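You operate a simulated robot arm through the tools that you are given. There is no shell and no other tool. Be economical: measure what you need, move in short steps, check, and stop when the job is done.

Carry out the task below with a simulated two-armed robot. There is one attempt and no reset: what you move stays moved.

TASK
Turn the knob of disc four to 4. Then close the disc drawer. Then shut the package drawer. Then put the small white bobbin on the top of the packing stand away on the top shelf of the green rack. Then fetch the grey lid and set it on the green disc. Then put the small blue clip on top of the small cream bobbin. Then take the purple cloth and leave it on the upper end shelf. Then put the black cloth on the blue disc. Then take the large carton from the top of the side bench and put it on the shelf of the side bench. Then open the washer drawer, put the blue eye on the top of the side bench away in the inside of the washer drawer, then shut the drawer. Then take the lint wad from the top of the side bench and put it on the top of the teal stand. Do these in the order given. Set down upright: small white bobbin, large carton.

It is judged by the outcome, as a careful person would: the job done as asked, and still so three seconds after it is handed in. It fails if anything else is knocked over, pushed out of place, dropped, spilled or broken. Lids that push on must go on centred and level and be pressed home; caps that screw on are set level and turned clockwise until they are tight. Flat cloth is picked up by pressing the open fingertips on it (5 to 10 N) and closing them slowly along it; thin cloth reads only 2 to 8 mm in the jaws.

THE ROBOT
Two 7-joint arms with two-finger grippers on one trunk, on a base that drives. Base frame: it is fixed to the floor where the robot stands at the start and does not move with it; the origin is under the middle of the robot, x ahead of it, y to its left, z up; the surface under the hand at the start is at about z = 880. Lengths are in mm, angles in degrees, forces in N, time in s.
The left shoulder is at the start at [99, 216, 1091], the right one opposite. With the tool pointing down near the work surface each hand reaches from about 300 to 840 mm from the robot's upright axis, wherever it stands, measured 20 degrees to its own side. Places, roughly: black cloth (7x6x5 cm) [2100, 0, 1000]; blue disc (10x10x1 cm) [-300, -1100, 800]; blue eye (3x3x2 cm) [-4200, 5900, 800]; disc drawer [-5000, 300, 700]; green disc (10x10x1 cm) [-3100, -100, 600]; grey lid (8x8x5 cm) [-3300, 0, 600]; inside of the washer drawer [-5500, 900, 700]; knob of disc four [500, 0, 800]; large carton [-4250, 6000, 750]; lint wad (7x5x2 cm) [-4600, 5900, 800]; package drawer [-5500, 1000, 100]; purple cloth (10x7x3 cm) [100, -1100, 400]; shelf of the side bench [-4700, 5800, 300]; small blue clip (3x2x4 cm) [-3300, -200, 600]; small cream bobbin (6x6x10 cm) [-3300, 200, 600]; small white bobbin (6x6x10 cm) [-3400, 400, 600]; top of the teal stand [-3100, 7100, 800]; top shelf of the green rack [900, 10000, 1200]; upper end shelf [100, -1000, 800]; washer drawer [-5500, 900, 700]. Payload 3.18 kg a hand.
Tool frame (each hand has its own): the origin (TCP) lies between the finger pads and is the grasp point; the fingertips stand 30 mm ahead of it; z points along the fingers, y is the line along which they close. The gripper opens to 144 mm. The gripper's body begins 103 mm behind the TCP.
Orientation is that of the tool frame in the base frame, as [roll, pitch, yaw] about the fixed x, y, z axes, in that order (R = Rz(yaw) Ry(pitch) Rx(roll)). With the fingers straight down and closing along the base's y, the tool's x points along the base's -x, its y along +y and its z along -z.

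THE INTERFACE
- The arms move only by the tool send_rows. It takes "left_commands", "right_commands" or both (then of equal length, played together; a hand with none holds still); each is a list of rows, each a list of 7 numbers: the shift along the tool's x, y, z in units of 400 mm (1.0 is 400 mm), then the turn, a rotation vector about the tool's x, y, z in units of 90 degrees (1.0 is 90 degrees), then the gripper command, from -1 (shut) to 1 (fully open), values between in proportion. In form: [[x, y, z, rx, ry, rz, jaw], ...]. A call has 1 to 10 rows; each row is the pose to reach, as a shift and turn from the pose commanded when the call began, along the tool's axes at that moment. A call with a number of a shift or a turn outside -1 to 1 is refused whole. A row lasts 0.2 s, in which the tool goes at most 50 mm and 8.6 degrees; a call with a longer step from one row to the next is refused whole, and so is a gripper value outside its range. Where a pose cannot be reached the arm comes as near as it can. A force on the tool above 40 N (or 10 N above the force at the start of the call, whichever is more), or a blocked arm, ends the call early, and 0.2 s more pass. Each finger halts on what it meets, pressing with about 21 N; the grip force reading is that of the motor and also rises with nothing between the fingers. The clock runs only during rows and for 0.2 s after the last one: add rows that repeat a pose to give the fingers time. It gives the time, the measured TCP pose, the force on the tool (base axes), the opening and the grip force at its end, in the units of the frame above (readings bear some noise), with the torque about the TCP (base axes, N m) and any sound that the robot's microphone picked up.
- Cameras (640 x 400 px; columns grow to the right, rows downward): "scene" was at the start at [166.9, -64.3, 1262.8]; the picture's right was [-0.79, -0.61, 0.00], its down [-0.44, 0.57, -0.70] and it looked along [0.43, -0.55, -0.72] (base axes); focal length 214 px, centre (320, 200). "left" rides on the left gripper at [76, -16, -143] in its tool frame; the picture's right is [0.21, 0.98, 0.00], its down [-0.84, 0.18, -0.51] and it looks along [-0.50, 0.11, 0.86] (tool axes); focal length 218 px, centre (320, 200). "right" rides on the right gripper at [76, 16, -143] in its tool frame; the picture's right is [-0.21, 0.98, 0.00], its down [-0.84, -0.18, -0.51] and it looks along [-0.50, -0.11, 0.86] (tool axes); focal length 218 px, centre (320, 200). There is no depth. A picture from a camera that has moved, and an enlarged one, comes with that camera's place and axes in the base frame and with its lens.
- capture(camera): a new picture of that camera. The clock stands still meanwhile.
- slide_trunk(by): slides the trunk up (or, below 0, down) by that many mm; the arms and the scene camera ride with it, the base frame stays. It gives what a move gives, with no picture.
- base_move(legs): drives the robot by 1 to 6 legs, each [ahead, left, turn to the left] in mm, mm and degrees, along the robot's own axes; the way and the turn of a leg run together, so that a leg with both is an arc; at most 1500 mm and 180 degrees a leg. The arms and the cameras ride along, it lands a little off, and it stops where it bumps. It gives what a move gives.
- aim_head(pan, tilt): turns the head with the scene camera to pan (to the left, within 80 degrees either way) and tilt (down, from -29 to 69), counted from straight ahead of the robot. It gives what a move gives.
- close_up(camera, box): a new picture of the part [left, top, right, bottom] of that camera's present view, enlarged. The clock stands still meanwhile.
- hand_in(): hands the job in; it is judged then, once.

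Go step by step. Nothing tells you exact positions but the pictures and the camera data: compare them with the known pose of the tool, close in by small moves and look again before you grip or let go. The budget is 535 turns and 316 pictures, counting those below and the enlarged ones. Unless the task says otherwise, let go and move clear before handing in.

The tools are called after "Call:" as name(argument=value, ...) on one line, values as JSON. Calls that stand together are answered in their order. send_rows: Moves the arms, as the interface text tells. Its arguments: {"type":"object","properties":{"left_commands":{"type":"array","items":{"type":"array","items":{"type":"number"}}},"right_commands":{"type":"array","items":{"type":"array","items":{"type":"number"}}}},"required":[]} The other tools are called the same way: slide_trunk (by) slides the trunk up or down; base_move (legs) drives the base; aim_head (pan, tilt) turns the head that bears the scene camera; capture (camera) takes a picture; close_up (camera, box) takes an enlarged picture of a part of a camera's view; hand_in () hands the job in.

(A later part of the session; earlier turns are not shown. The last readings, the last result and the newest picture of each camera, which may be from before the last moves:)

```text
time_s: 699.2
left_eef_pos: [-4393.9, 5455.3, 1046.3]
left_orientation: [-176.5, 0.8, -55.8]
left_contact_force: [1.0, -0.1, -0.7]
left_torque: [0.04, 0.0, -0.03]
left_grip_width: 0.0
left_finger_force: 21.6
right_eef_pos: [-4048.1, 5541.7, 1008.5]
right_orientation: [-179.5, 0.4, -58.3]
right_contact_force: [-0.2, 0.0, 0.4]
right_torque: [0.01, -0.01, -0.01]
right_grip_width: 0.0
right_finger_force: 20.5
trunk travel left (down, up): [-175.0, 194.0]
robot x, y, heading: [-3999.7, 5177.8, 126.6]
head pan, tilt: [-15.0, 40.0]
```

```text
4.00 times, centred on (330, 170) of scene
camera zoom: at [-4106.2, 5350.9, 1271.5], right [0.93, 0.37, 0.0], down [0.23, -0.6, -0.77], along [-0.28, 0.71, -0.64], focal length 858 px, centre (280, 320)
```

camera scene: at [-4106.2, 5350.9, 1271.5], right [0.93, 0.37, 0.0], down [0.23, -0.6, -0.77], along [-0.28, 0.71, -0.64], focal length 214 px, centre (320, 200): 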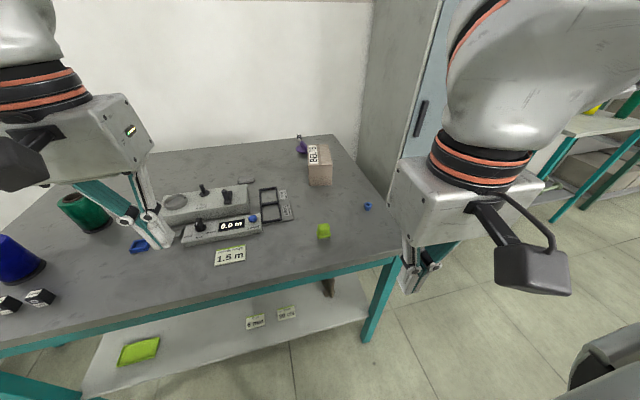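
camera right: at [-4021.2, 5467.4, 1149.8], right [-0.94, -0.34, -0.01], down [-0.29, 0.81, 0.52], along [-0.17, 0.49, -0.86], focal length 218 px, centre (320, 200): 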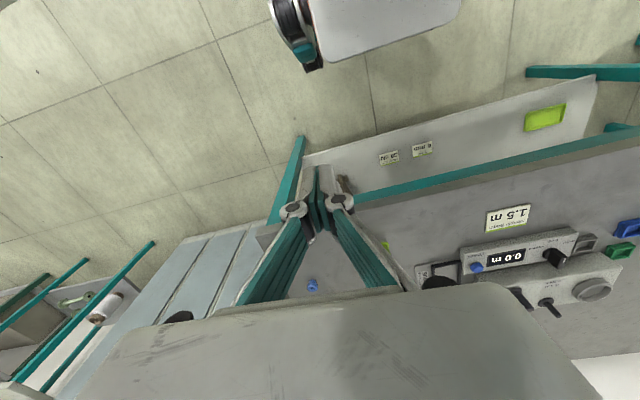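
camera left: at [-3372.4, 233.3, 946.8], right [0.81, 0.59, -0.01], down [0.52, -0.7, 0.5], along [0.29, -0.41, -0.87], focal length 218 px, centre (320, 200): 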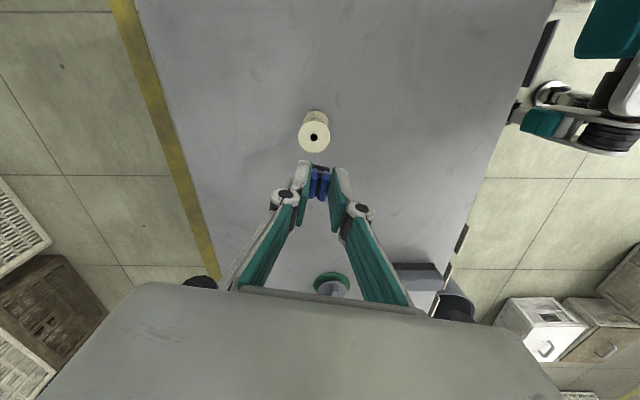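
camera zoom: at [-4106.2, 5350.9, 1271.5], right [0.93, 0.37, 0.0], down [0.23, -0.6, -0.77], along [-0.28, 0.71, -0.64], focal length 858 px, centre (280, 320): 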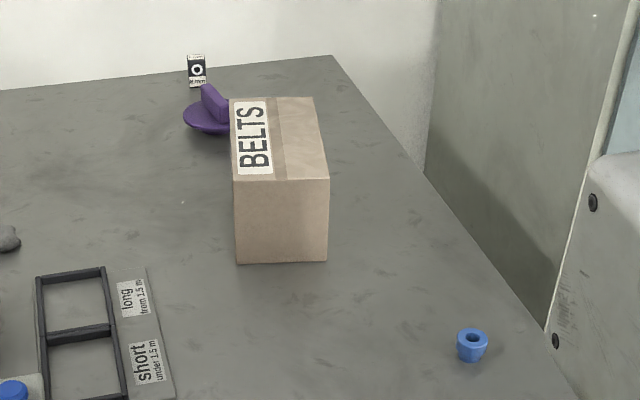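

The carton is about 87 wide, 160 deep and 91 high, centred near a≈7450, b≈118. I'll advance a bit and bring the right hand over, tilted 40 degrees and turned to match its sides.

Call:
base_move(legs=[[85, 5, 0.4]])

Call:
send_rows(right_commands=[[-0.09, 0, -0.02, 0.003, -0.05, 0.008, -0.5], [-0.18, 0, -0.03, 0.006, -0.1, 0.016, 0], [-0.27, 0, -0.02, 0.009, -0.15, 0.025, 0.3], [-0.36, -0.005, 0, 0.012, -0.2, 0.034, 0.6], [-0.46, -0.01, 0.02, 0.015, -0.25, 0.042, 0.6], [-0.56, -0.01, 0.05, 0.018, -0.3, 0.05, 0.6], [-0.66, -0.015, 0.08, 0.021, -0.35, 0.059, 0.6], [-0.76, -0.02, 0.1, 0.024, -0.4, 0.068, 0.6], [-0.86, -0.02, 0.12, 0.026, -0.444, 0.076, 0.6]])

Call:
capture(camera="right")

Call:
capture(camera="scene")

```text
time_s: 700.3
left_eef_pos: [-4450.6, 5518.0, 1044.7]
left_orientation: [-176.5, 0.8, -55.4]
left_contact_force: [-0.2, 0.4, -0.5]
left_torque: [-0.02, -0.04, 0.0]
left_grip_width: 0.1
left_finger_force: 20.9
right_eef_pos: [-4103.8, 5606.3, 1009.1]
right_orientation: [-179.6, 0.5, -57.9]
right_contact_force: [0.0, 0.9, 0.4]
right_torque: [-0.03, -0.05, -0.01]
right_grip_width: 0.1
right_finger_force: 20.8
trunk travel left (down, up): [-175.0, 194.0]
robot x, y, heading: [-4059.6, 5242.4, 126.8]
head pan, tilt: [-15.0, 40.0]
```

```text
time_s: 702.3
left_eef_pos: [-4450.1, 5518.0, 1044.5]
left_orientation: [-176.6, 0.7, -55.3]
left_contact_force: [-1.0, 0.7, -0.4]
left_torque: [-0.03, 0.01, 0.03]
left_grip_width: 0.0
left_finger_force: 20.9
right_eef_pos: [-4279.8, 5905.1, 962.3]
right_orientation: [-179.6, 40.5, -64.6]
right_contact_force: [0.2, 0.5, 0.4]
right_torque: [0.0, -0.01, -0.01]
right_grip_width: 115.2
right_finger_force: 0.0
trunk travel left (down, up): [-175.0, 194.0]
robot x, y, heading: [-4057.7, 5243.1, 126.8]
head pan, tilt: [-15.0, 40.0]
```

```text
97 pictures are left
camera right: at [-4231.1, 5761.7, 1021.7], right [-0.95, -0.27, 0.13], down [0.03, 0.36, 0.93], along [-0.3, 0.89, -0.33], focal length 218 px, centre (320, 200)
```

right: 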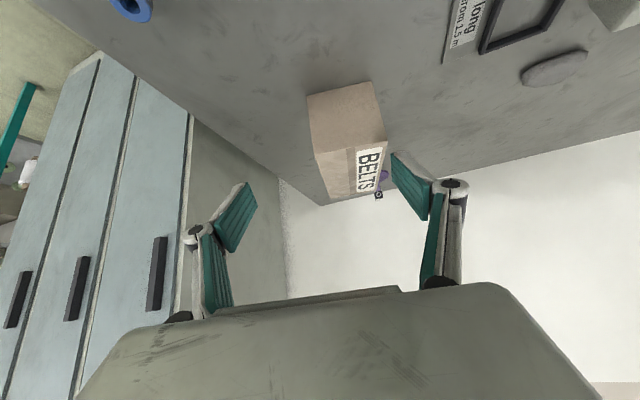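

```text
96 pictures are left
camera scene: at [-4162.0, 5415.6, 1271.1], right [0.93, 0.37, 0.0], down [0.24, -0.6, -0.77], along [-0.28, 0.71, -0.64], focal length 214 px, centre (320, 200)
```

scene: 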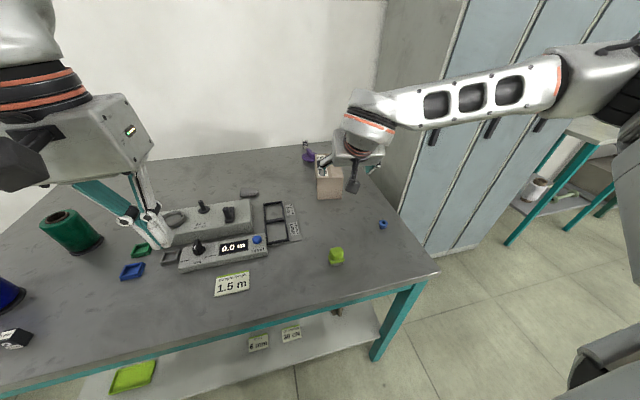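

Call:
send_rows(right_commands=[[0.03, 0.045, 0.07, 0, 0, 0, 0.8], [0.06, 0.0875, 0.1465, 0, 0, 0, 0.8], [0.06, 0.0875, 0.1465, 0, 0, 0, 0.8]])

Call:
capture(camera="right")

```text
time_s: 703.1
left_eef_pos: [-4450.2, 5517.8, 1045.3]
left_orientation: [-176.5, 0.7, -55.4]
left_contact_force: [-0.4, 0.0, 0.3]
left_torque: [0.03, -0.03, 0.0]
left_grip_width: 0.1
left_finger_force: 20.8
right_eef_pos: [-4319.9, 5906.3, 904.8]
right_orientation: [-179.6, 40.7, -64.7]
right_contact_force: [0.2, -0.1, -0.2]
right_torque: [0.01, -0.02, -0.01]
right_grip_width: 129.7
right_finger_force: 0.0
trunk travel left (down, up): [-175.0, 194.0]
robot x, y, heading: [-4055.3, 5241.3, 126.8]
head pan, tilt: [-15.0, 40.0]
```

```text
95 pictures are left
camera right: at [-4270.4, 5763.2, 963.1], right [-0.95, -0.27, 0.13], down [0.03, 0.35, 0.93], along [-0.3, 0.89, -0.33], focal length 218 px, centre (320, 200)
```

right: 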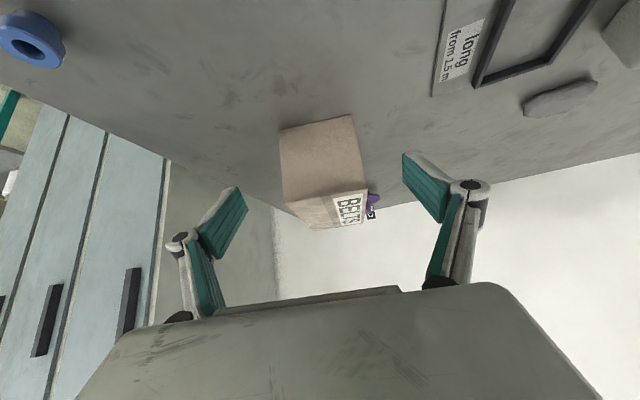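

Call:
send_rows(right_commands=[[-0.027, 0, 0.074, 0, 0, 0, 0.8], [-0.054, 0, 0.148, 0, 0, 0, 0.8], [-0.08, 0, 0.22, 0, 0, 0, 0.8], [-0.1085, 0, 0.296, 0, 0, 0, 0.8], [-0.1085, 0, 0.296, 0, 0, 0, 0.8]])

Call:
capture(camera="right")

Call:
close_up(camera="scene", box=[270, 110, 410, 230])

```text
time_s: 704.3
left_eef_pos: [-4449.6, 5516.7, 1045.3]
left_orientation: [-176.5, 0.8, -55.4]
left_contact_force: [0.8, -1.1, 0.1]
left_torque: [-0.03, 0.0, -0.06]
left_grip_width: 0.0
left_finger_force: 21.6
right_eef_pos: [-4363.5, 6004.2, 841.3]
right_orientation: [-179.6, 40.6, -64.6]
right_contact_force: [-0.6, -0.4, 1.1]
right_torque: [0.05, 0.0, -0.01]
right_grip_width: 129.6
right_finger_force: 0.1
trunk travel left (down, up): [-175.0, 194.0]
robot x, y, heading: [-4060.7, 5242.8, 126.9]
head pan, tilt: [-15.0, 40.0]
```

```text
94 pictures are left
camera right: at [-4315.0, 5860.9, 899.9], right [-0.95, -0.27, 0.13], down [0.03, 0.36, 0.93], along [-0.3, 0.89, -0.33], focal length 218 px, centre (320, 200)
```

right: 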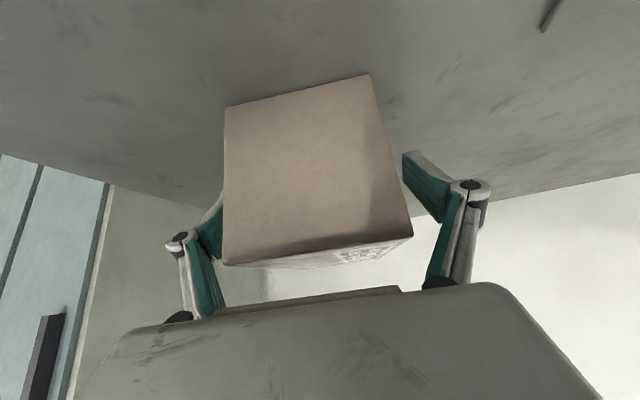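

```text
3.33 times, centred on (340, 170) of scene
camera zoom: at [-4161.2, 5414.5, 1271.6], right [0.93, 0.37, 0.0], down [0.24, -0.6, -0.77], along [-0.28, 0.71, -0.64], focal length 715 px, centre (253, 300)
```

zoom: 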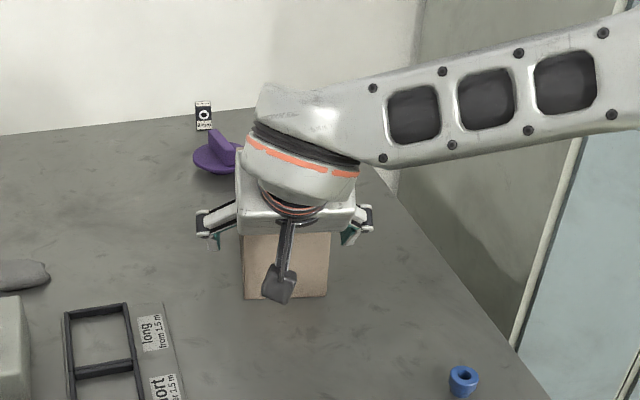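

The fingers straddle the carton near its centre. Closing and lifting.

Call:
send_rows(right_commands=[[0, 0, 0, 0, 0, 0, 0.4], [0, 0, 0, 0, 0, 0, 0.1], [0, 0, 0, 0, 0, 0, -0.3], [0, 0, 0, 0, 0, 0, -1], [0, 0, 0, 0, 0, 0, -1]])

Call:
send_rows(right_commands=[[-0.02, 0, -0.024, 0, 0, 0, -1], [-0.055, 0, -0.065, 0, 0, 0, -1], [-0.1, 0, -0.117, 0, 0, 0, -1], [-0.1, 0, -0.117, 0, 0, 0, -1]])

Call:
capture(camera="right")

```text
time_s: 705.5
left_eef_pos: [-4450.7, 5518.0, 1045.8]
left_orientation: [-176.5, 0.8, -55.4]
left_contact_force: [-0.3, 0.9, -0.6]
left_torque: [-0.02, -0.02, -0.02]
left_grip_width: 0.0
left_finger_force: 20.6
right_eef_pos: [-4364.0, 6003.5, 842.0]
right_orientation: [-179.6, 40.6, -64.7]
right_contact_force: [-0.4, -0.8, 3.2]
right_torque: [-0.5, -0.13, -0.05]
right_grip_width: 99.6
right_finger_force: 21.2
trunk travel left (down, up): [-175.0, 194.0]
robot x, y, heading: [-4057.2, 5247.4, 126.7]
head pan, tilt: [-15.0, 40.0]
```

```text
time_s: 706.5
left_eef_pos: [-4449.6, 5518.4, 1045.0]
left_orientation: [-176.6, 0.6, -55.3]
left_contact_force: [-0.3, -0.2, -1.3]
left_torque: [0.0, 0.0, -0.01]
left_grip_width: 0.0
left_finger_force: 21.2
right_eef_pos: [-4364.9, 6006.7, 899.3]
right_orientation: [-179.6, 40.5, -64.7]
right_contact_force: [-0.2, 0.6, -4.2]
right_torque: [-0.09, -0.04, -0.03]
right_grip_width: 98.6
right_finger_force: 20.8
trunk travel left (down, up): [-175.0, 194.0]
robot x, y, heading: [-4058.6, 5241.0, 126.9]
head pan, tilt: [-15.0, 40.0]
```

```text
92 pictures are left
camera right: at [-4316.6, 5863.8, 959.3], right [-0.95, -0.27, 0.13], down [0.03, 0.36, 0.93], along [-0.3, 0.89, -0.33], focal length 218 px, centre (320, 200)
```

right: 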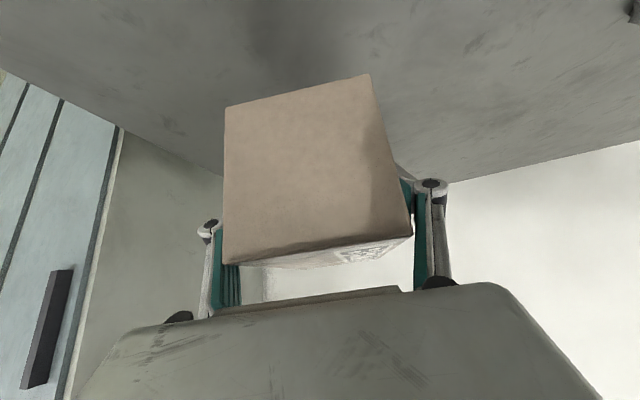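

Lifted level (about 0.4 kg). I'll raise a little more to clear the brush and back out.

Call:
send_rows(right_commands=[[-0.04, 0, -0.045, 0, 0, 0, -1], [-0.08, 0, -0.09, 0, 0, 0, -1], [-0.1, 0, -0.117, 0, 0, 0, -1]])

Call:
base_move(legs=[[-560, 0, 0], [0, 530, 0]])

Call:
slide_trunk(by=-170)

Call:
capture(camera="scene")

```text
time_s: 707.3
left_eef_pos: [-4449.8, 5517.6, 1044.7]
left_orientation: [-176.4, 0.8, -55.4]
left_contact_force: [-0.5, -0.5, 0.6]
left_torque: [-0.01, -0.06, -0.01]
left_grip_width: 0.0
left_finger_force: 21.0
right_eef_pos: [-4366.8, 6005.7, 963.6]
right_orientation: [-179.7, 40.5, -64.7]
right_contact_force: [0.3, 0.1, -4.6]
right_torque: [-0.02, -0.04, -0.03]
right_grip_width: 98.6
right_finger_force: 20.7
trunk travel left (down, up): [-175.0, 194.0]
robot x, y, heading: [-4052.9, 5241.5, 126.9]
head pan, tilt: [-15.0, 40.0]
```

```text
time_s: 715.2
left_eef_pos: [-4531.6, 4757.7, 1043.9]
left_orientation: [-176.6, 0.7, -55.3]
left_contact_force: [-0.3, 0.0, -0.2]
left_torque: [-0.03, -0.02, 0.05]
left_grip_width: 0.0
left_finger_force: 21.4
right_eef_pos: [-4449.6, 5244.1, 961.4]
right_orientation: [-179.6, 40.5, -64.6]
right_contact_force: [0.3, 0.2, -3.9]
right_torque: [-0.09, -0.06, -0.04]
right_grip_width: 96.3
right_finger_force: 20.7
trunk travel left (down, up): [-175.0, 194.0]
robot x, y, heading: [-4139.9, 4477.9, 126.9]
head pan, tilt: [-15.0, 40.0]
```

```text
time_s: 717.1
left_eef_pos: [-4531.5, 4757.6, 876.3]
left_orientation: [-176.5, 0.9, -55.2]
left_contact_force: [0.0, -0.4, 0.3]
left_torque: [0.06, 0.04, 0.0]
left_grip_width: 0.0
left_finger_force: 21.2
right_eef_pos: [-4450.6, 5244.6, 795.8]
right_orientation: [-179.7, 40.7, -64.5]
right_contact_force: [0.0, -0.6, -2.8]
right_torque: [-0.09, -0.05, 0.01]
right_grip_width: 96.1
right_finger_force: 20.7
trunk travel left (down, up): [-5.0, 364.0]
robot x, y, heading: [-4141.0, 4484.0, 127.0]
head pan, tilt: [-15.0, 40.0]
```

```text
91 pictures are left
camera scene: at [-4344.7, 4788.8, 1058.6], right [0.93, 0.37, 0.0], down [0.24, -0.6, -0.77], along [-0.29, 0.71, -0.64], focal length 214 px, centre (320, 200)
```

scene: 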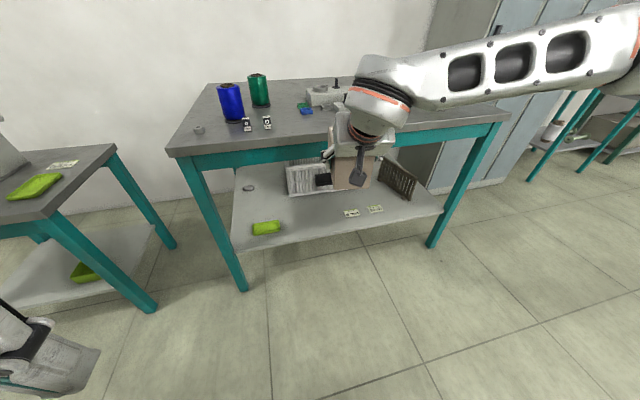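

In front of the bench and low. I'll lower the carton to shelf level out here, then drive it in.

Call:
send_rows(right_commands=[[0.076, 0, 0.089, 0, 0, 0, -1], [0.152, 0, 0.178, 0, 0, 0, -1], [0.229, 0, 0.268, 0, 0, 0, -1], [0.305, 0, 0.357, 0, 0, 0, -1], [0.381, 0, 0.446, 0, 0, 0, -1], [0.457, 0, 0.535, 0, 0, 0, -1], [0.534, 0, 0.625, 0, 0, 0, -1], [0.61, 0, 0.714, 0, 0, 0, -1]])

Call:
capture(camera="scene")

Call:
capture(camera="right")

```text
time_s: 718.9
left_eef_pos: [-4532.6, 4757.8, 874.3]
left_orientation: [-176.5, 0.7, -55.3]
left_contact_force: [-0.5, 0.4, -0.3]
left_torque: [-0.02, -0.02, -0.01]
left_grip_width: 0.1
left_finger_force: 21.0
right_eef_pos: [-4450.5, 5245.0, 417.2]
right_orientation: [-179.7, 40.4, -64.6]
right_contact_force: [0.0, -0.1, -3.3]
right_torque: [-0.13, -0.06, 0.02]
right_grip_width: 95.5
right_finger_force: 21.4
trunk travel left (down, up): [-5.0, 364.0]
robot x, y, heading: [-4138.5, 4482.1, 126.9]
head pan, tilt: [-15.0, 40.0]
```

```text
90 pictures are left
camera scene: at [-4345.5, 4790.0, 1057.7], right [0.93, 0.37, 0.0], down [0.24, -0.6, -0.77], along [-0.29, 0.71, -0.64], focal length 214 px, centre (320, 200)
```

scene: 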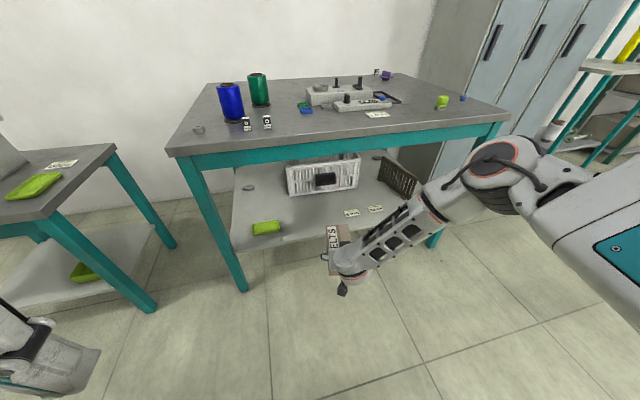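

```text
89 pictures are left
camera right: at [-4401.6, 5101.3, 475.1], right [-0.95, -0.27, 0.13], down [0.03, 0.36, 0.93], along [-0.3, 0.89, -0.33], focal length 218 px, centre (320, 200)
```

right: 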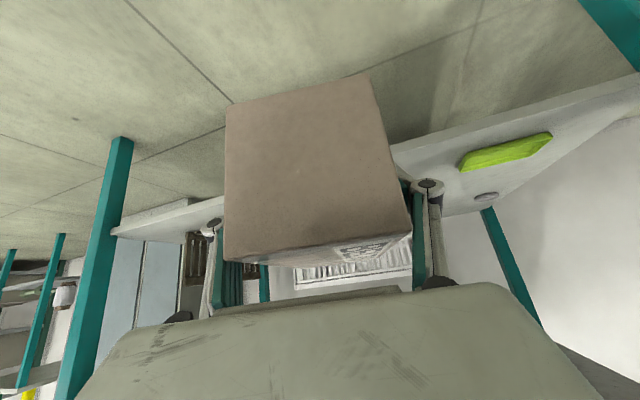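

Call:
base_move(legs=[[0, 32, 0], [292, 0, 0]])

Call:
capture(camera="scene")

Call:
capture(camera="right")

```text
time_s: 721.5
left_eef_pos: [-4731.5, 4965.7, 875.7]
left_orientation: [-176.7, 0.7, -55.0]
left_contact_force: [0.0, 0.0, -0.9]
left_torque: [-0.03, 0.0, -0.02]
left_grip_width: 0.3
left_finger_force: 21.1
right_eef_pos: [-4650.9, 5452.7, 418.4]
right_orientation: [-179.6, 40.5, -64.3]
right_contact_force: [1.0, -0.2, -3.6]
right_torque: [-0.06, -0.01, -0.02]
right_grip_width: 94.6
right_finger_force: 20.8
trunk travel left (down, up): [-5.0, 364.0]
robot x, y, heading: [-4338.7, 4690.0, 126.9]
head pan, tilt: [-15.0, 40.0]
```

```text
88 pictures are left
camera scene: at [-4544.7, 4999.3, 1057.9], right [0.93, 0.38, 0.0], down [0.24, -0.6, -0.77], along [-0.29, 0.71, -0.64], focal length 214 px, centre (320, 200)
```

scene: 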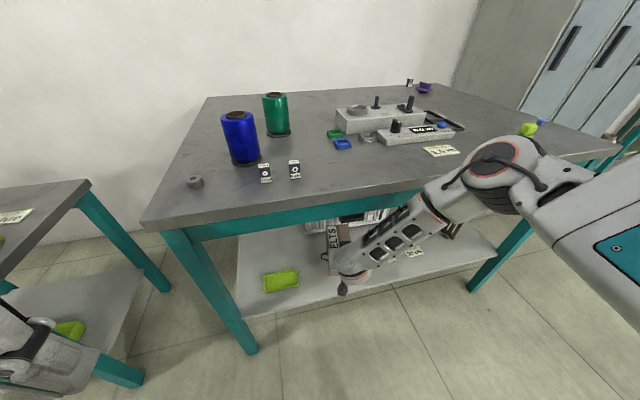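

```text
87 pictures are left
camera right: at [-4601.5, 5310.8, 475.9], right [-0.95, -0.28, 0.13], down [0.02, 0.36, 0.93], along [-0.3, 0.89, -0.33], focal length 218 px, centre (320, 200)
```

right: 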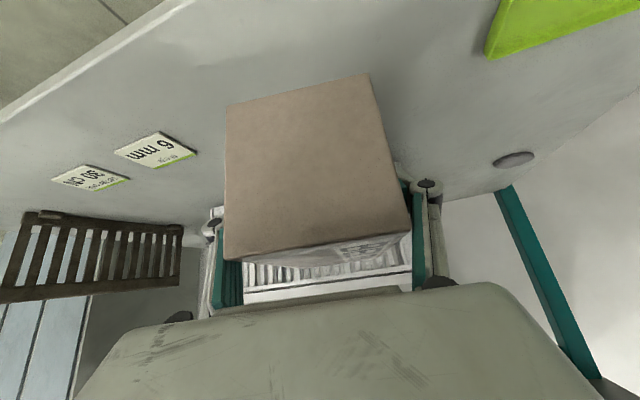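

In position above the free part of the shelf. Lowering.

Call:
send_rows(right_commands=[[0.04, 0, 0.047, 0, 0, 0, -1], [0.08, 0, 0.094, 0, 0, 0, -1], [0.105, 0, 0.123, 0, 0, 0, -1], [0.113, 0, 0.133, 0, 0, 0, -1], [0.12, 0, 0.141, 0, 0, 0, -1], [0.12, 0, 0.141, 0, 0, 0, -1]])

Call:
capture(camera="right")

```text
time_s: 722.9
left_eef_pos: [-4731.9, 4966.3, 875.2]
left_orientation: [-176.6, 0.7, -55.1]
left_contact_force: [0.4, 0.3, -0.4]
left_torque: [0.0, 0.04, 0.02]
left_grip_width: 0.0
left_finger_force: 21.0
right_eef_pos: [-4651.1, 5454.2, 344.2]
right_orientation: [-179.2, 40.0, -64.4]
right_contact_force: [1.1, 0.4, -2.7]
right_torque: [-0.19, -0.03, 0.04]
right_grip_width: 94.4
right_finger_force: 21.0
trunk travel left (down, up): [-5.0, 364.0]
robot x, y, heading: [-4337.1, 4692.3, 126.8]
head pan, tilt: [-15.0, 40.0]
```

```text
86 pictures are left
camera right: at [-4603.2, 5312.0, 403.8], right [-0.95, -0.27, 0.12], down [0.02, 0.36, 0.93], along [-0.3, 0.89, -0.34], focal length 218 px, centre (320, 200)
```

right: 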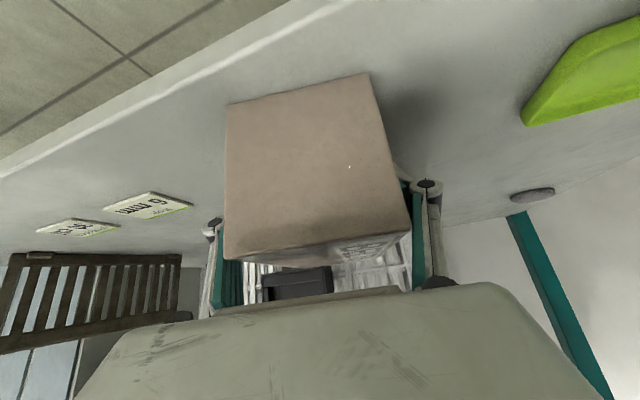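

Call:
send_rows(right_commands=[[0.008, 0, 0.0095, 0, 0, 0, -1], [0.016, 0, 0.019, 0, 0, 0, -1], [0.024, 0, 0.0285, 0, 0, 0, -1], [0.032, 0, 0.038, 0, 0, 0, -1], [0.032, 0, 0.038, 0, 0, 0, -1]])

Call:
capture(camera="right")

```text
time_s: 723.5
left_eef_pos: [-4730.3, 4965.6, 877.3]
left_orientation: [-176.4, 1.0, -55.2]
left_contact_force: [-0.5, -0.6, 0.3]
left_torque: [-0.03, 0.05, 0.01]
left_grip_width: 0.0
left_finger_force: 21.4
right_eef_pos: [-4655.4, 5457.5, 344.5]
right_orientation: [-179.5, 40.8, -64.8]
right_contact_force: [6.1, -5.1, 28.3]
right_torque: [-1.72, -1.31, 0.04]
right_grip_width: 94.4
right_finger_force: 21.5
right hand out of reach, approached as far as the arm can: row 2
trunk travel left (down, up): [-5.0, 364.0]
robot x, y, heading: [-4335.4, 4694.0, 126.9]
head pan, tilt: [-15.0, 40.0]
stopped in row 2 (right hand): the force on the tool passed its limit at 44 N (the readings are from after the stop); the commanded pose is now the measured one
```

```text
85 pictures are left
camera right: at [-4607.0, 5314.9, 402.2], right [-0.95, -0.27, 0.13], down [0.03, 0.35, 0.94], along [-0.3, 0.9, -0.33], focal length 218 px, centre (320, 200)
```

right: 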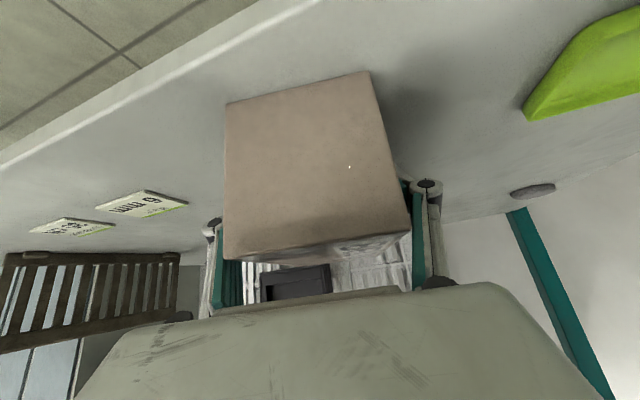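

The robot-side bottom edge has touched first. I'll ease off, level slightly, and release.

Call:
send_rows(right_commands=[[-0.006, 0, -0.007, 0, 0.02, 0, -1], [-0.004, 0, -0.004, 0, 0.04, 0, -1], [0.0, 0, 0.0, 0, 0.05, 0, -1], [0.0, 0, 0.0, 0, 0.05, 0, -1]])

Call:
capture(camera="right")

```text
time_s: 724.5
left_eef_pos: [-4729.7, 4965.6, 876.8]
left_orientation: [-176.5, 0.9, -55.2]
left_contact_force: [-0.1, 0.5, 0.1]
left_torque: [0.0, 0.0, -0.01]
left_grip_width: 0.0
left_finger_force: 21.6
right_eef_pos: [-4655.0, 5455.8, 341.0]
right_orientation: [-179.4, 36.0, -64.6]
right_contact_force: [4.5, -9.9, 27.0]
right_torque: [-0.68, -0.33, 0.32]
right_grip_width: 93.1
right_finger_force: 20.9
trunk travel left (down, up): [-5.0, 364.0]
robot x, y, heading: [-4334.8, 4691.0, 127.0]
head pan, tilt: [-15.0, 40.0]
```

```text
84 pictures are left
camera right: at [-4608.2, 5317.8, 411.3], right [-0.96, -0.26, 0.12], down [-0.01, 0.42, 0.91], along [-0.29, 0.87, -0.41], focal length 218 px, centre (320, 200)
```

right: 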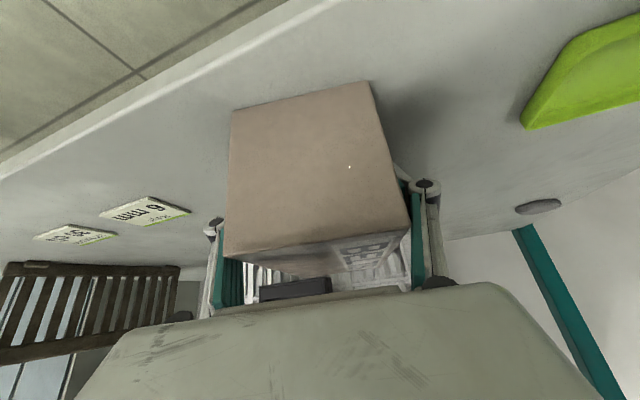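

Call:
send_rows(right_commands=[[-0.006, 0, -0.008, 0, 0, 0, -1], [-0.006, 0, -0.008, 0, 0, 0, 0.35], [-0.006, 0, -0.008, 0, 0, 0, 0.55], [-0.006, 0, -0.008, 0, 0, 0, 0.75], [-0.006, 0, -0.008, 0, 0, 0, 0.8]])

Call:
capture(camera="right")

```text
time_s: 725.7
left_eef_pos: [-4731.1, 4966.0, 875.3]
left_orientation: [-176.5, 0.9, -55.2]
left_contact_force: [-1.2, 0.0, 0.0]
left_torque: [-0.03, 0.01, 0.01]
left_grip_width: 0.2
left_finger_force: 20.7
right_eef_pos: [-4655.0, 5456.5, 342.4]
right_orientation: [-179.3, 35.8, -64.8]
right_contact_force: [0.2, -1.1, -0.4]
right_torque: [0.0, -0.02, -0.02]
right_grip_width: 129.5
right_finger_force: 0.1
trunk travel left (down, up): [-5.0, 364.0]
robot x, y, heading: [-4339.1, 4694.2, 126.8]
head pan, tilt: [-15.0, 40.0]
```

```text
83 pictures are left
camera right: at [-4608.2, 5318.4, 412.9], right [-0.96, -0.26, 0.11], down [-0.01, 0.42, 0.91], along [-0.28, 0.87, -0.41], focal length 218 px, centre (320, 200)
```

right: 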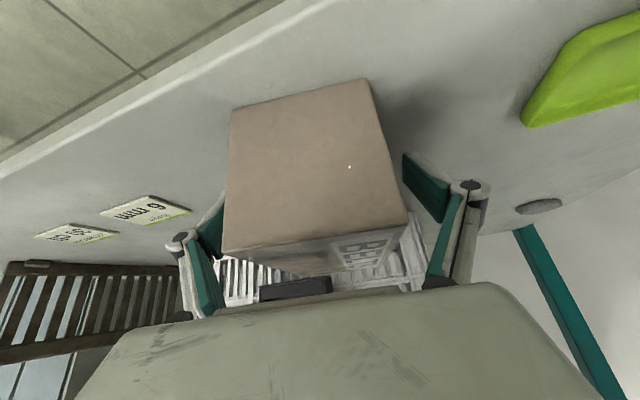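

Released. Retracting along the carton's sides, then backing out.

Call:
send_rows(right_commands=[[0.06, 0, -0.043, 0, 0, 0, 0.8], [0.12, 0, -0.087, 0, 0, 0, 0.8], [0.18, 0, -0.13, 0, 0, 0, 0.8], [0.243, 0, -0.1755, 0, 0, 0, 0.8]])

Call:
base_move(legs=[[-300, 0, 0]])

Call:
capture(camera="scene")

```text
time_s: 726.7
left_eef_pos: [-4731.7, 4967.6, 875.7]
left_orientation: [-176.4, 0.9, -55.3]
left_contact_force: [1.2, -0.9, -0.4]
left_torque: [0.0, 0.02, 0.0]
left_grip_width: 0.0
left_finger_force: 20.7
right_eef_pos: [-4628.8, 5353.0, 347.8]
right_orientation: [-178.6, 34.8, -64.7]
right_contact_force: [-0.5, 0.2, -0.1]
right_torque: [0.0, -0.01, 0.0]
right_grip_width: 129.6
right_finger_force: 0.1
right hand out of reach, approached as far as the arm can: row 3, 4
trunk travel left (down, up): [-5.0, 364.0]
robot x, y, heading: [-4339.7, 4690.4, 126.8]
head pan, tilt: [-15.0, 40.0]
```

```text
time_s: 728.7
left_eef_pos: [-4547.5, 4724.2, 875.4]
left_orientation: [-176.5, 0.9, -55.2]
left_contact_force: [-0.5, 0.6, 0.2]
left_torque: [0.03, 0.0, 0.03]
left_grip_width: 0.0
left_finger_force: 21.1
right_eef_pos: [-4446.0, 5109.7, 348.2]
right_orientation: [-178.6, 34.8, -64.8]
right_contact_force: [0.1, 0.1, -0.6]
right_torque: [-0.03, -0.01, -0.03]
right_grip_width: 129.4
right_finger_force: 0.0
trunk travel left (down, up): [-5.0, 364.0]
robot x, y, heading: [-4161.3, 4449.1, 127.1]
head pan, tilt: [-15.0, 40.0]
```

```text
82 pictures are left
camera scene: at [-4360.9, 4756.3, 1058.3], right [0.93, 0.37, 0.0], down [0.24, -0.6, -0.77], along [-0.29, 0.71, -0.64], focal length 214 px, centre (320, 200)
```

scene: 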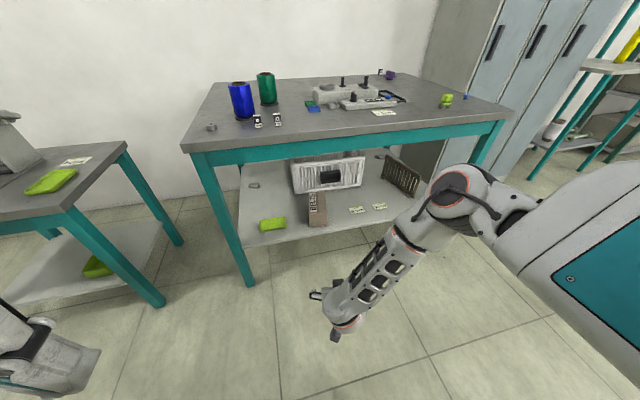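

Call:
close_up(camera="scene", box=[300, 60, 500, 220])

```text
2.50 times, centred on (400, 140) of scene
camera zoom: at [-4360.9, 4756.3, 1058.3], right [0.93, 0.37, 0.0], down [0.24, -0.6, -0.77], along [-0.29, 0.71, -0.64], focal length 536 px, centre (120, 350)
```

zoom: 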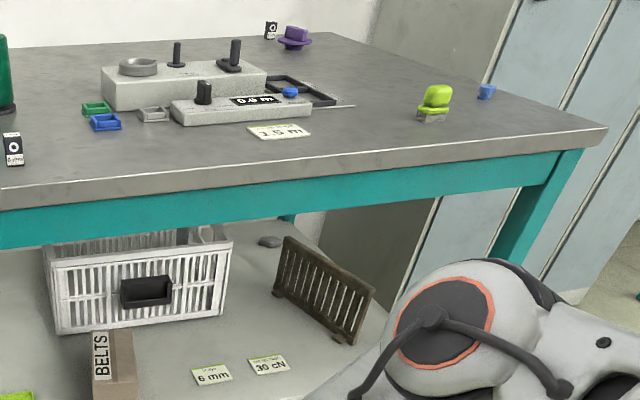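

The brush and the eye are undisturbed and the carton stands on the shelf. Next I'll pick the blue eye with the right hand and carry it while the left opens the washer drawer. First I'll raise the trunk and right arm.

Call:
slide_trunk(by=170)

Call:
send_rows(right_commands=[[-0.05, 0, -0.09, 0, 0.03, 0, 0.3], [-0.1, 0, -0.18, 0, 0.06, 0, -0.2], [-0.15, 0, -0.27, 0, 0.1, 0, -0.4], [-0.2, 0, -0.36, 0, 0.14, 0, -0.4], [-0.25, 0, -0.45, 0, 0.18, 0, -0.4], [-0.3, 0, -0.54, 0, 0.22, 0, -0.4], [-0.35, 0, -0.63, 0, 0.26, 0, -0.4], [-0.4, 0, -0.72, 0, 0.3, 0, -0.4], [-0.44, 0, -0.81, 0, 0.34, 0, -0.4], [-0.46, 0, -0.9, 0, 0.387, 0, -0.4]])

Call:
base_move(legs=[[0, -670, 0], [440, 0, 0]])

Call:
capture(camera="scene")

```text
time_s: 730.6
left_eef_pos: [-4549.7, 4725.3, 1044.2]
left_orientation: [-176.6, 0.6, -55.2]
left_contact_force: [1.1, -0.3, 0.3]
left_torque: [-0.02, 0.0, 0.0]
left_grip_width: 0.0
left_finger_force: 21.2
right_eef_pos: [-4445.4, 5108.9, 515.2]
right_orientation: [-178.5, 34.6, -64.7]
right_contact_force: [-0.3, 0.3, -1.3]
right_torque: [0.03, -0.01, 0.0]
right_grip_width: 129.6
right_finger_force: 0.1
trunk travel left (down, up): [-175.0, 194.0]
robot x, y, heading: [-4157.1, 4444.0, 127.1]
head pan, tilt: [-15.0, 40.0]
```

```text
time_s: 732.9
left_eef_pos: [-4547.5, 4724.3, 1045.7]
left_orientation: [-176.5, 0.8, -55.2]
left_contact_force: [-1.3, 0.2, 0.3]
left_torque: [0.0, 0.0, -0.02]
left_grip_width: 0.0
left_finger_force: 20.5
right_eef_pos: [-4430.4, 5056.6, 919.0]
right_orientation: [-178.9, -0.1, -65.5]
right_contact_force: [0.5, -0.1, 0.6]
right_torque: [0.01, -0.01, -0.01]
right_grip_width: 43.3
right_finger_force: 0.1
trunk travel left (down, up): [-175.0, 194.0]
robot x, y, heading: [-4156.3, 4446.4, 126.9]
head pan, tilt: [-15.0, 40.0]
```

```text
time_s: 741.3
left_eef_pos: [-4272.1, 5463.3, 1043.6]
left_orientation: [-176.5, 0.8, -55.4]
left_contact_force: [0.2, -0.5, 0.8]
left_torque: [0.01, 0.01, 0.0]
left_grip_width: 0.0
left_finger_force: 20.9
right_eef_pos: [-4153.9, 5797.2, 918.5]
right_orientation: [-178.9, 0.0, -65.7]
right_contact_force: [0.1, 0.7, -0.4]
right_torque: [0.0, 0.01, -0.01]
right_grip_width: 43.2
right_finger_force: 0.0
trunk travel left (down, up): [-175.0, 194.0]
robot x, y, heading: [-3882.5, 5183.4, 127.1]
head pan, tilt: [-15.0, 40.0]
```

```text
80 pictures are left
camera scene: at [-3984.5, 5360.0, 1271.4], right [0.93, 0.37, 0.0], down [0.24, -0.6, -0.77], along [-0.28, 0.71, -0.64], focal length 214 px, centre (320, 200)
```

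scene: 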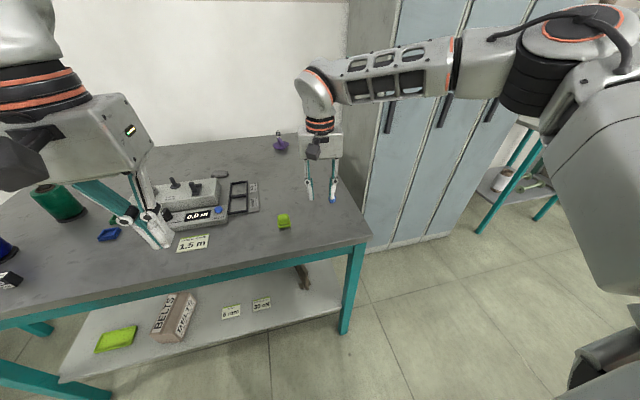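

Call:
send_rows(right_commands=[[-0.08, -0.035, 0, 0, 0, 0, -0.2], [-0.16, -0.07, 0.02, 0, 0, 0, -0.2], [-0.2235, -0.106, 0.07, 0, 0, 0, -0.2], [-0.2235, -0.106, 0.13, 0, 0, 0, -0.2], [-0.2235, -0.106, 0.13, 0, 0, 0, -0.2]])

Call:
close_up(camera="right", box=[220, 90, 420, 230])

```text
time_s: 742.5
left_eef_pos: [-4271.6, 5463.5, 1045.9]
left_orientation: [-176.5, 0.8, -55.4]
left_contact_force: [-0.8, 0.4, 0.0]
left_torque: [0.02, 0.01, -0.01]
left_grip_width: 0.0
left_finger_force: 21.3
right_eef_pos: [-4152.0, 5895.2, 866.0]
right_orientation: [-178.8, 0.1, -65.7]
right_contact_force: [0.5, -0.4, -1.3]
right_torque: [0.03, 0.01, 0.0]
right_grip_width: 57.6
right_finger_force: 0.1
trunk travel left (down, up): [-175.0, 194.0]
robot x, y, heading: [-3878.9, 5183.6, 126.7]
head pan, tilt: [-15.0, 40.0]
```

```text
2.86 times, centred on (320, 160) of right
camera zoom: at [-4136.7, 5819.7, 1008.0], right [-0.98, -0.21, -0.02], down [-0.19, 0.84, 0.51], along [-0.09, 0.5, -0.86], focal length 624 px, centre (320, 314)
```

zoom: 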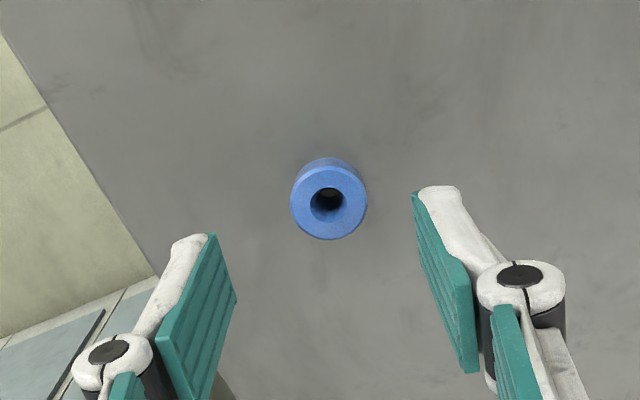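

Call:
send_rows(right_commands=[[0.006, 0.006, 0.05, 0, 0, 0, -0.2], [0.006, 0.006, 0.09, 0, 0, 0, -0.2], [0.006, 0.006, 0.09, 0, 0, 0, -0.6], [0.006, 0.006, 0.09, 0, 0, 0, -1], [0.006, 0.006, 0.09, 0, 0, 0, -1], [0.006, 0.006, 0.09, 0, 0, 0, -1]])

Call:
close_up(camera="right", box=[220, 90, 420, 230])

```text
time_s: 743.9
left_eef_pos: [-4272.9, 5462.5, 1045.8]
left_orientation: [-176.5, 0.8, -55.4]
left_contact_force: [0.8, 0.6, -0.1]
left_torque: [0.05, 0.0, -0.02]
left_grip_width: 0.0
left_finger_force: 20.9
right_eef_pos: [-4149.9, 5893.7, 830.0]
right_orientation: [-178.9, -0.1, -65.7]
right_contact_force: [0.5, 0.1, -0.4]
right_torque: [-0.01, 0.0, 0.05]
right_grip_width: 22.7
right_finger_force: 21.0
trunk travel left (down, up): [-175.0, 194.0]
robot x, y, heading: [-3883.4, 5187.2, 127.1]
head pan, tilt: [-15.0, 40.0]
```

```text
2.86 times, centred on (320, 160) of right
camera zoom: at [-4137.0, 5816.7, 972.6], right [-0.98, -0.21, -0.02], down [-0.19, 0.84, 0.51], along [-0.09, 0.5, -0.86], focal length 624 px, centre (320, 314)
```

zoom: 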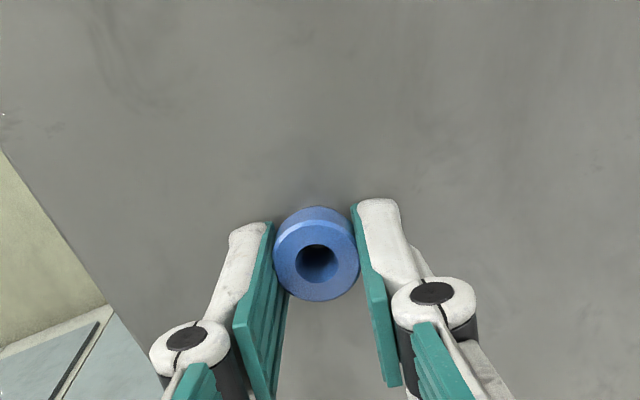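

Gripped. Lifting and tucking the hand for travel.

Call:
send_rows(right_commands=[[0, 0, -0.06, 0, 0, 0, -1], [0, 0, -0.16, 0, 0, -0.02, -1], [0.04, 0, -0.26, 0, 0, -0.05, -1], [0.12, 0, -0.36, 0, 0, -0.08, -1], [0.22, 0, -0.44, 0, 0, -0.11, -1], [0.32, 0, -0.48, 0, 0, -0.141, -1], [0.42, 0, -0.5, 0, 0, -0.141, -1], [0.52, 0, -0.5, 0, 0, -0.141, -1], [0.62, 0, -0.5, 0, 0, -0.141, -1]])

Call:
base_move(legs=[[-500, 0, 0], [-1000, 0, 0], [-100, 320, 0]])

Call:
capture(camera="right")

```text
refused: row 4 steps farther than a row can; nothing moved
```

```text
time_s: 754.8
left_eef_pos: [-3575.3, 3977.5, 1046.0]
left_orientation: [-176.6, 0.8, -56.4]
left_contact_force: [0.1, -0.4, 0.0]
left_torque: [0.03, -0.02, -0.04]
left_grip_width: 0.2
left_finger_force: 21.4
right_eef_pos: [-3446.2, 4405.4, 830.4]
right_orientation: [-178.9, 0.1, -66.8]
right_contact_force: [-0.4, -0.8, -0.7]
right_torque: [-0.01, -0.03, -0.01]
right_grip_width: 22.8
right_finger_force: 20.9
trunk travel left (down, up): [-175.0, 194.0]
robot x, y, heading: [-3188.7, 3695.0, 125.8]
head pan, tilt: [-15.0, 40.0]
```

```text
77 pictures are left
camera right: at [-3433.4, 4328.6, 972.7], right [-0.98, -0.19, -0.02], down [-0.18, 0.84, 0.51], along [-0.08, 0.5, -0.86], focal length 218 px, centre (320, 200)
```

right: 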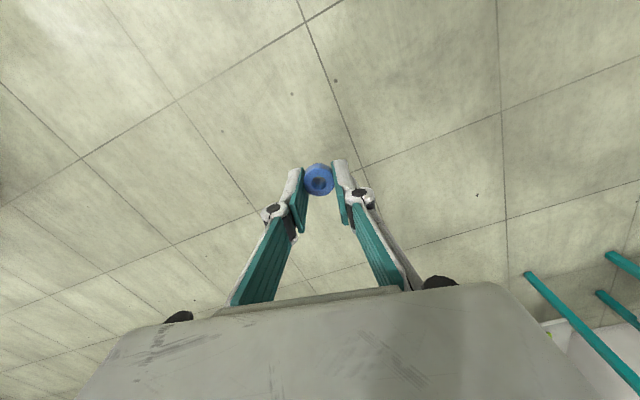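

The arm move was refused while the base drove back; luckily the hand slid clear and still holds the eye. Now I'll tuck the hand properly.

Call:
send_rows(right_commands=[[0, 0, -0.06, 0, 0, -0.02, -1], [0, 0, -0.16, 0, 0, -0.05, -1], [0.04, 0, -0.26, 0, 0, -0.08, -1], [0.1, 0, -0.35, 0, 0, -0.11, -1], [0.18, 0, -0.42, 0, 0, -0.13, -1], [0.27, 0, -0.46, 0, 0, -0.13, -1], [0.37, 0, -0.48, 0, 0, -0.13, -1], [0.47, 0, -0.48, 0, 0, -0.13, -1], [0.57, 0, -0.48, 0, 0, -0.13, -1], [0.66, 0, -0.48, 0, 0, -0.13, -1]])

Call:
aim_head(pan=0, tilt=20)

```text
time_s: 757.0
left_eef_pos: [-3574.5, 3977.3, 1045.9]
left_orientation: [-176.5, 0.7, -56.5]
left_contact_force: [-0.7, 0.3, 0.2]
left_torque: [0.01, 0.01, -0.03]
left_grip_width: 0.3
left_finger_force: 20.6
right_eef_pos: [-3345.9, 4161.2, 1024.4]
right_orientation: [-178.9, -0.2, -55.0]
right_contact_force: [0.2, 0.0, -0.7]
right_torque: [0.03, 0.03, 0.0]
right_grip_width: 22.6
right_finger_force: 21.4
trunk travel left (down, up): [-175.0, 194.0]
robot x, y, heading: [-3190.7, 3695.2, 125.9]
head pan, tilt: [-15.0, 40.0]
```

```text
time_s: 757.8
left_eef_pos: [-3574.3, 3977.0, 1045.4]
left_orientation: [-176.5, 0.7, -56.4]
left_contact_force: [0.1, 0.1, 0.1]
left_torque: [-0.01, -0.03, -0.01]
left_grip_width: 0.0
left_finger_force: 20.9
right_eef_pos: [-3346.2, 4161.8, 1024.9]
right_orientation: [-178.9, -0.3, -55.1]
right_contact_force: [0.6, -0.3, 0.3]
right_torque: [0.01, 0.0, 0.01]
right_grip_width: 22.8
right_finger_force: 20.4
trunk travel left (down, up): [-175.0, 194.0]
robot x, y, heading: [-3183.9, 3694.7, 126.1]
head pan, tilt: [0.0, 20.0]
```

Call:
base_move(legs=[[0, 0, 90.9], [570, 616, 0], [600, 255, 0], [800, 0, 0]])

Call:
capture(camera="scene")

```text
time_s: 773.9
left_eef_pos: [-4420.1, 1469.4, 1043.3]
left_orientation: [-176.6, 0.6, 36.1]
left_contact_force: [0.1, 0.2, -0.7]
left_torque: [0.05, -0.06, 0.0]
left_grip_width: 0.0
left_finger_force: 20.8
right_eef_pos: [-4612.4, 1688.4, 1022.8]
right_orientation: [-178.9, -0.4, 37.5]
right_contact_force: [-1.0, 0.4, -1.2]
right_torque: [0.07, -0.06, 0.0]
right_grip_width: 23.0
right_finger_force: 21.1
trunk travel left (down, up): [-175.0, 194.0]
robot x, y, heading: [-4149.7, 1869.1, -141.9]
head pan, tilt: [0.0, 20.0]
stopped in leg 4: the robot was blocked; the commanded pose is now the measured one
```

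```text
76 pictures are left
camera scene: at [-4319.8, 1734.5, 1301.8], right [-0.62, 0.79, 0.0], down [0.27, 0.21, -0.94], along [-0.74, -0.58, -0.34], focal length 214 px, centre (320, 200)
```

scene: 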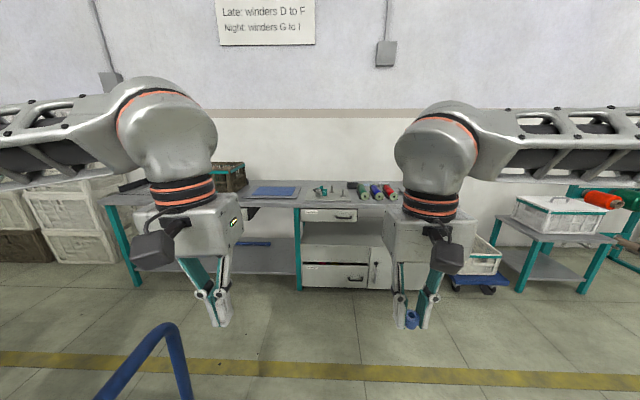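

Call:
base_move(legs=[[0, -160, -1.2], [560, 0, 0]])

Call:
aim_head(pan=0, tilt=40)

Call:
capture(camera="scene")

```text
time_s: 778.8
left_eef_pos: [-4972.9, 1270.9, 1046.6]
left_orientation: [-176.5, 0.9, 34.6]
left_contact_force: [-1.1, 0.3, -1.0]
left_torque: [0.04, -0.04, 0.02]
left_grip_width: 0.2
left_finger_force: 20.6
right_eef_pos: [-5160.4, 1497.3, 1025.6]
right_orientation: [-178.9, -0.2, 36.0]
right_contact_force: [-1.0, 0.5, -0.2]
right_torque: [0.0, 0.03, -0.01]
right_grip_width: 22.7
right_finger_force: 21.3
trunk travel left (down, up): [-175.0, 194.0]
robot x, y, heading: [-4696.6, 1661.1, -143.3]
head pan, tilt: [0.0, 20.0]
```

```text
time_s: 779.6
left_eef_pos: [-4973.2, 1271.1, 1046.5]
left_orientation: [-176.5, 0.9, 34.5]
left_contact_force: [0.3, 0.0, 0.1]
left_torque: [0.02, 0.02, 0.01]
left_grip_width: 0.0
left_finger_force: 20.9
right_eef_pos: [-5161.3, 1496.2, 1026.0]
right_orientation: [-178.9, -0.1, 36.1]
right_contact_force: [-0.1, 0.0, 0.1]
right_torque: [-0.01, -0.03, 0.0]
right_grip_width: 22.8
right_finger_force: 21.1
trunk travel left (down, up): [-175.0, 194.0]
robot x, y, heading: [-4695.7, 1661.6, -143.2]
head pan, tilt: [0.0, 40.0]
```

```text
75 pictures are left
camera scene: at [-4859.9, 1539.3, 1271.5], right [-0.6, 0.8, 0.0], down [0.51, 0.38, -0.77], along [-0.61, -0.46, -0.64], focal length 214 px, centre (320, 200)
```

scene: 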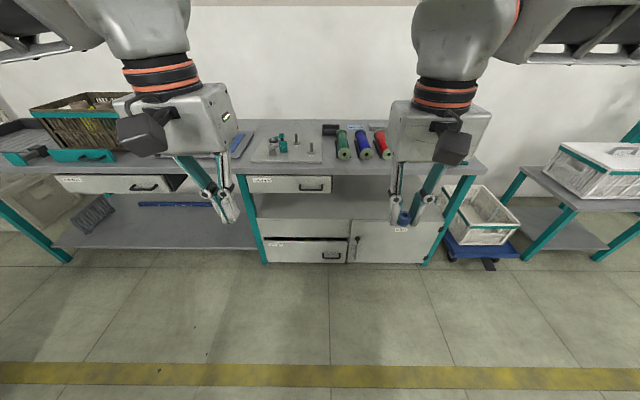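

Call:
close_up(camera="scene", box=[225, 120, 385, 270])

```text
2.67 times, centred on (305, 195) of scene
camera zoom: at [-4859.9, 1539.3, 1271.5], right [-0.6, 0.8, 0.0], down [0.51, 0.38, -0.77], along [-0.61, -0.46, -0.64], focal length 572 px, centre (360, 213)
```

zoom: 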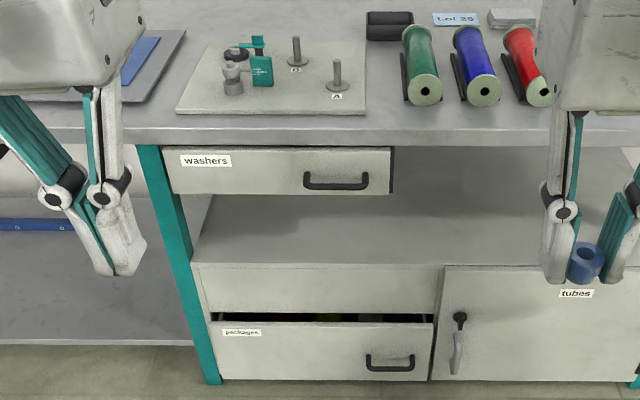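

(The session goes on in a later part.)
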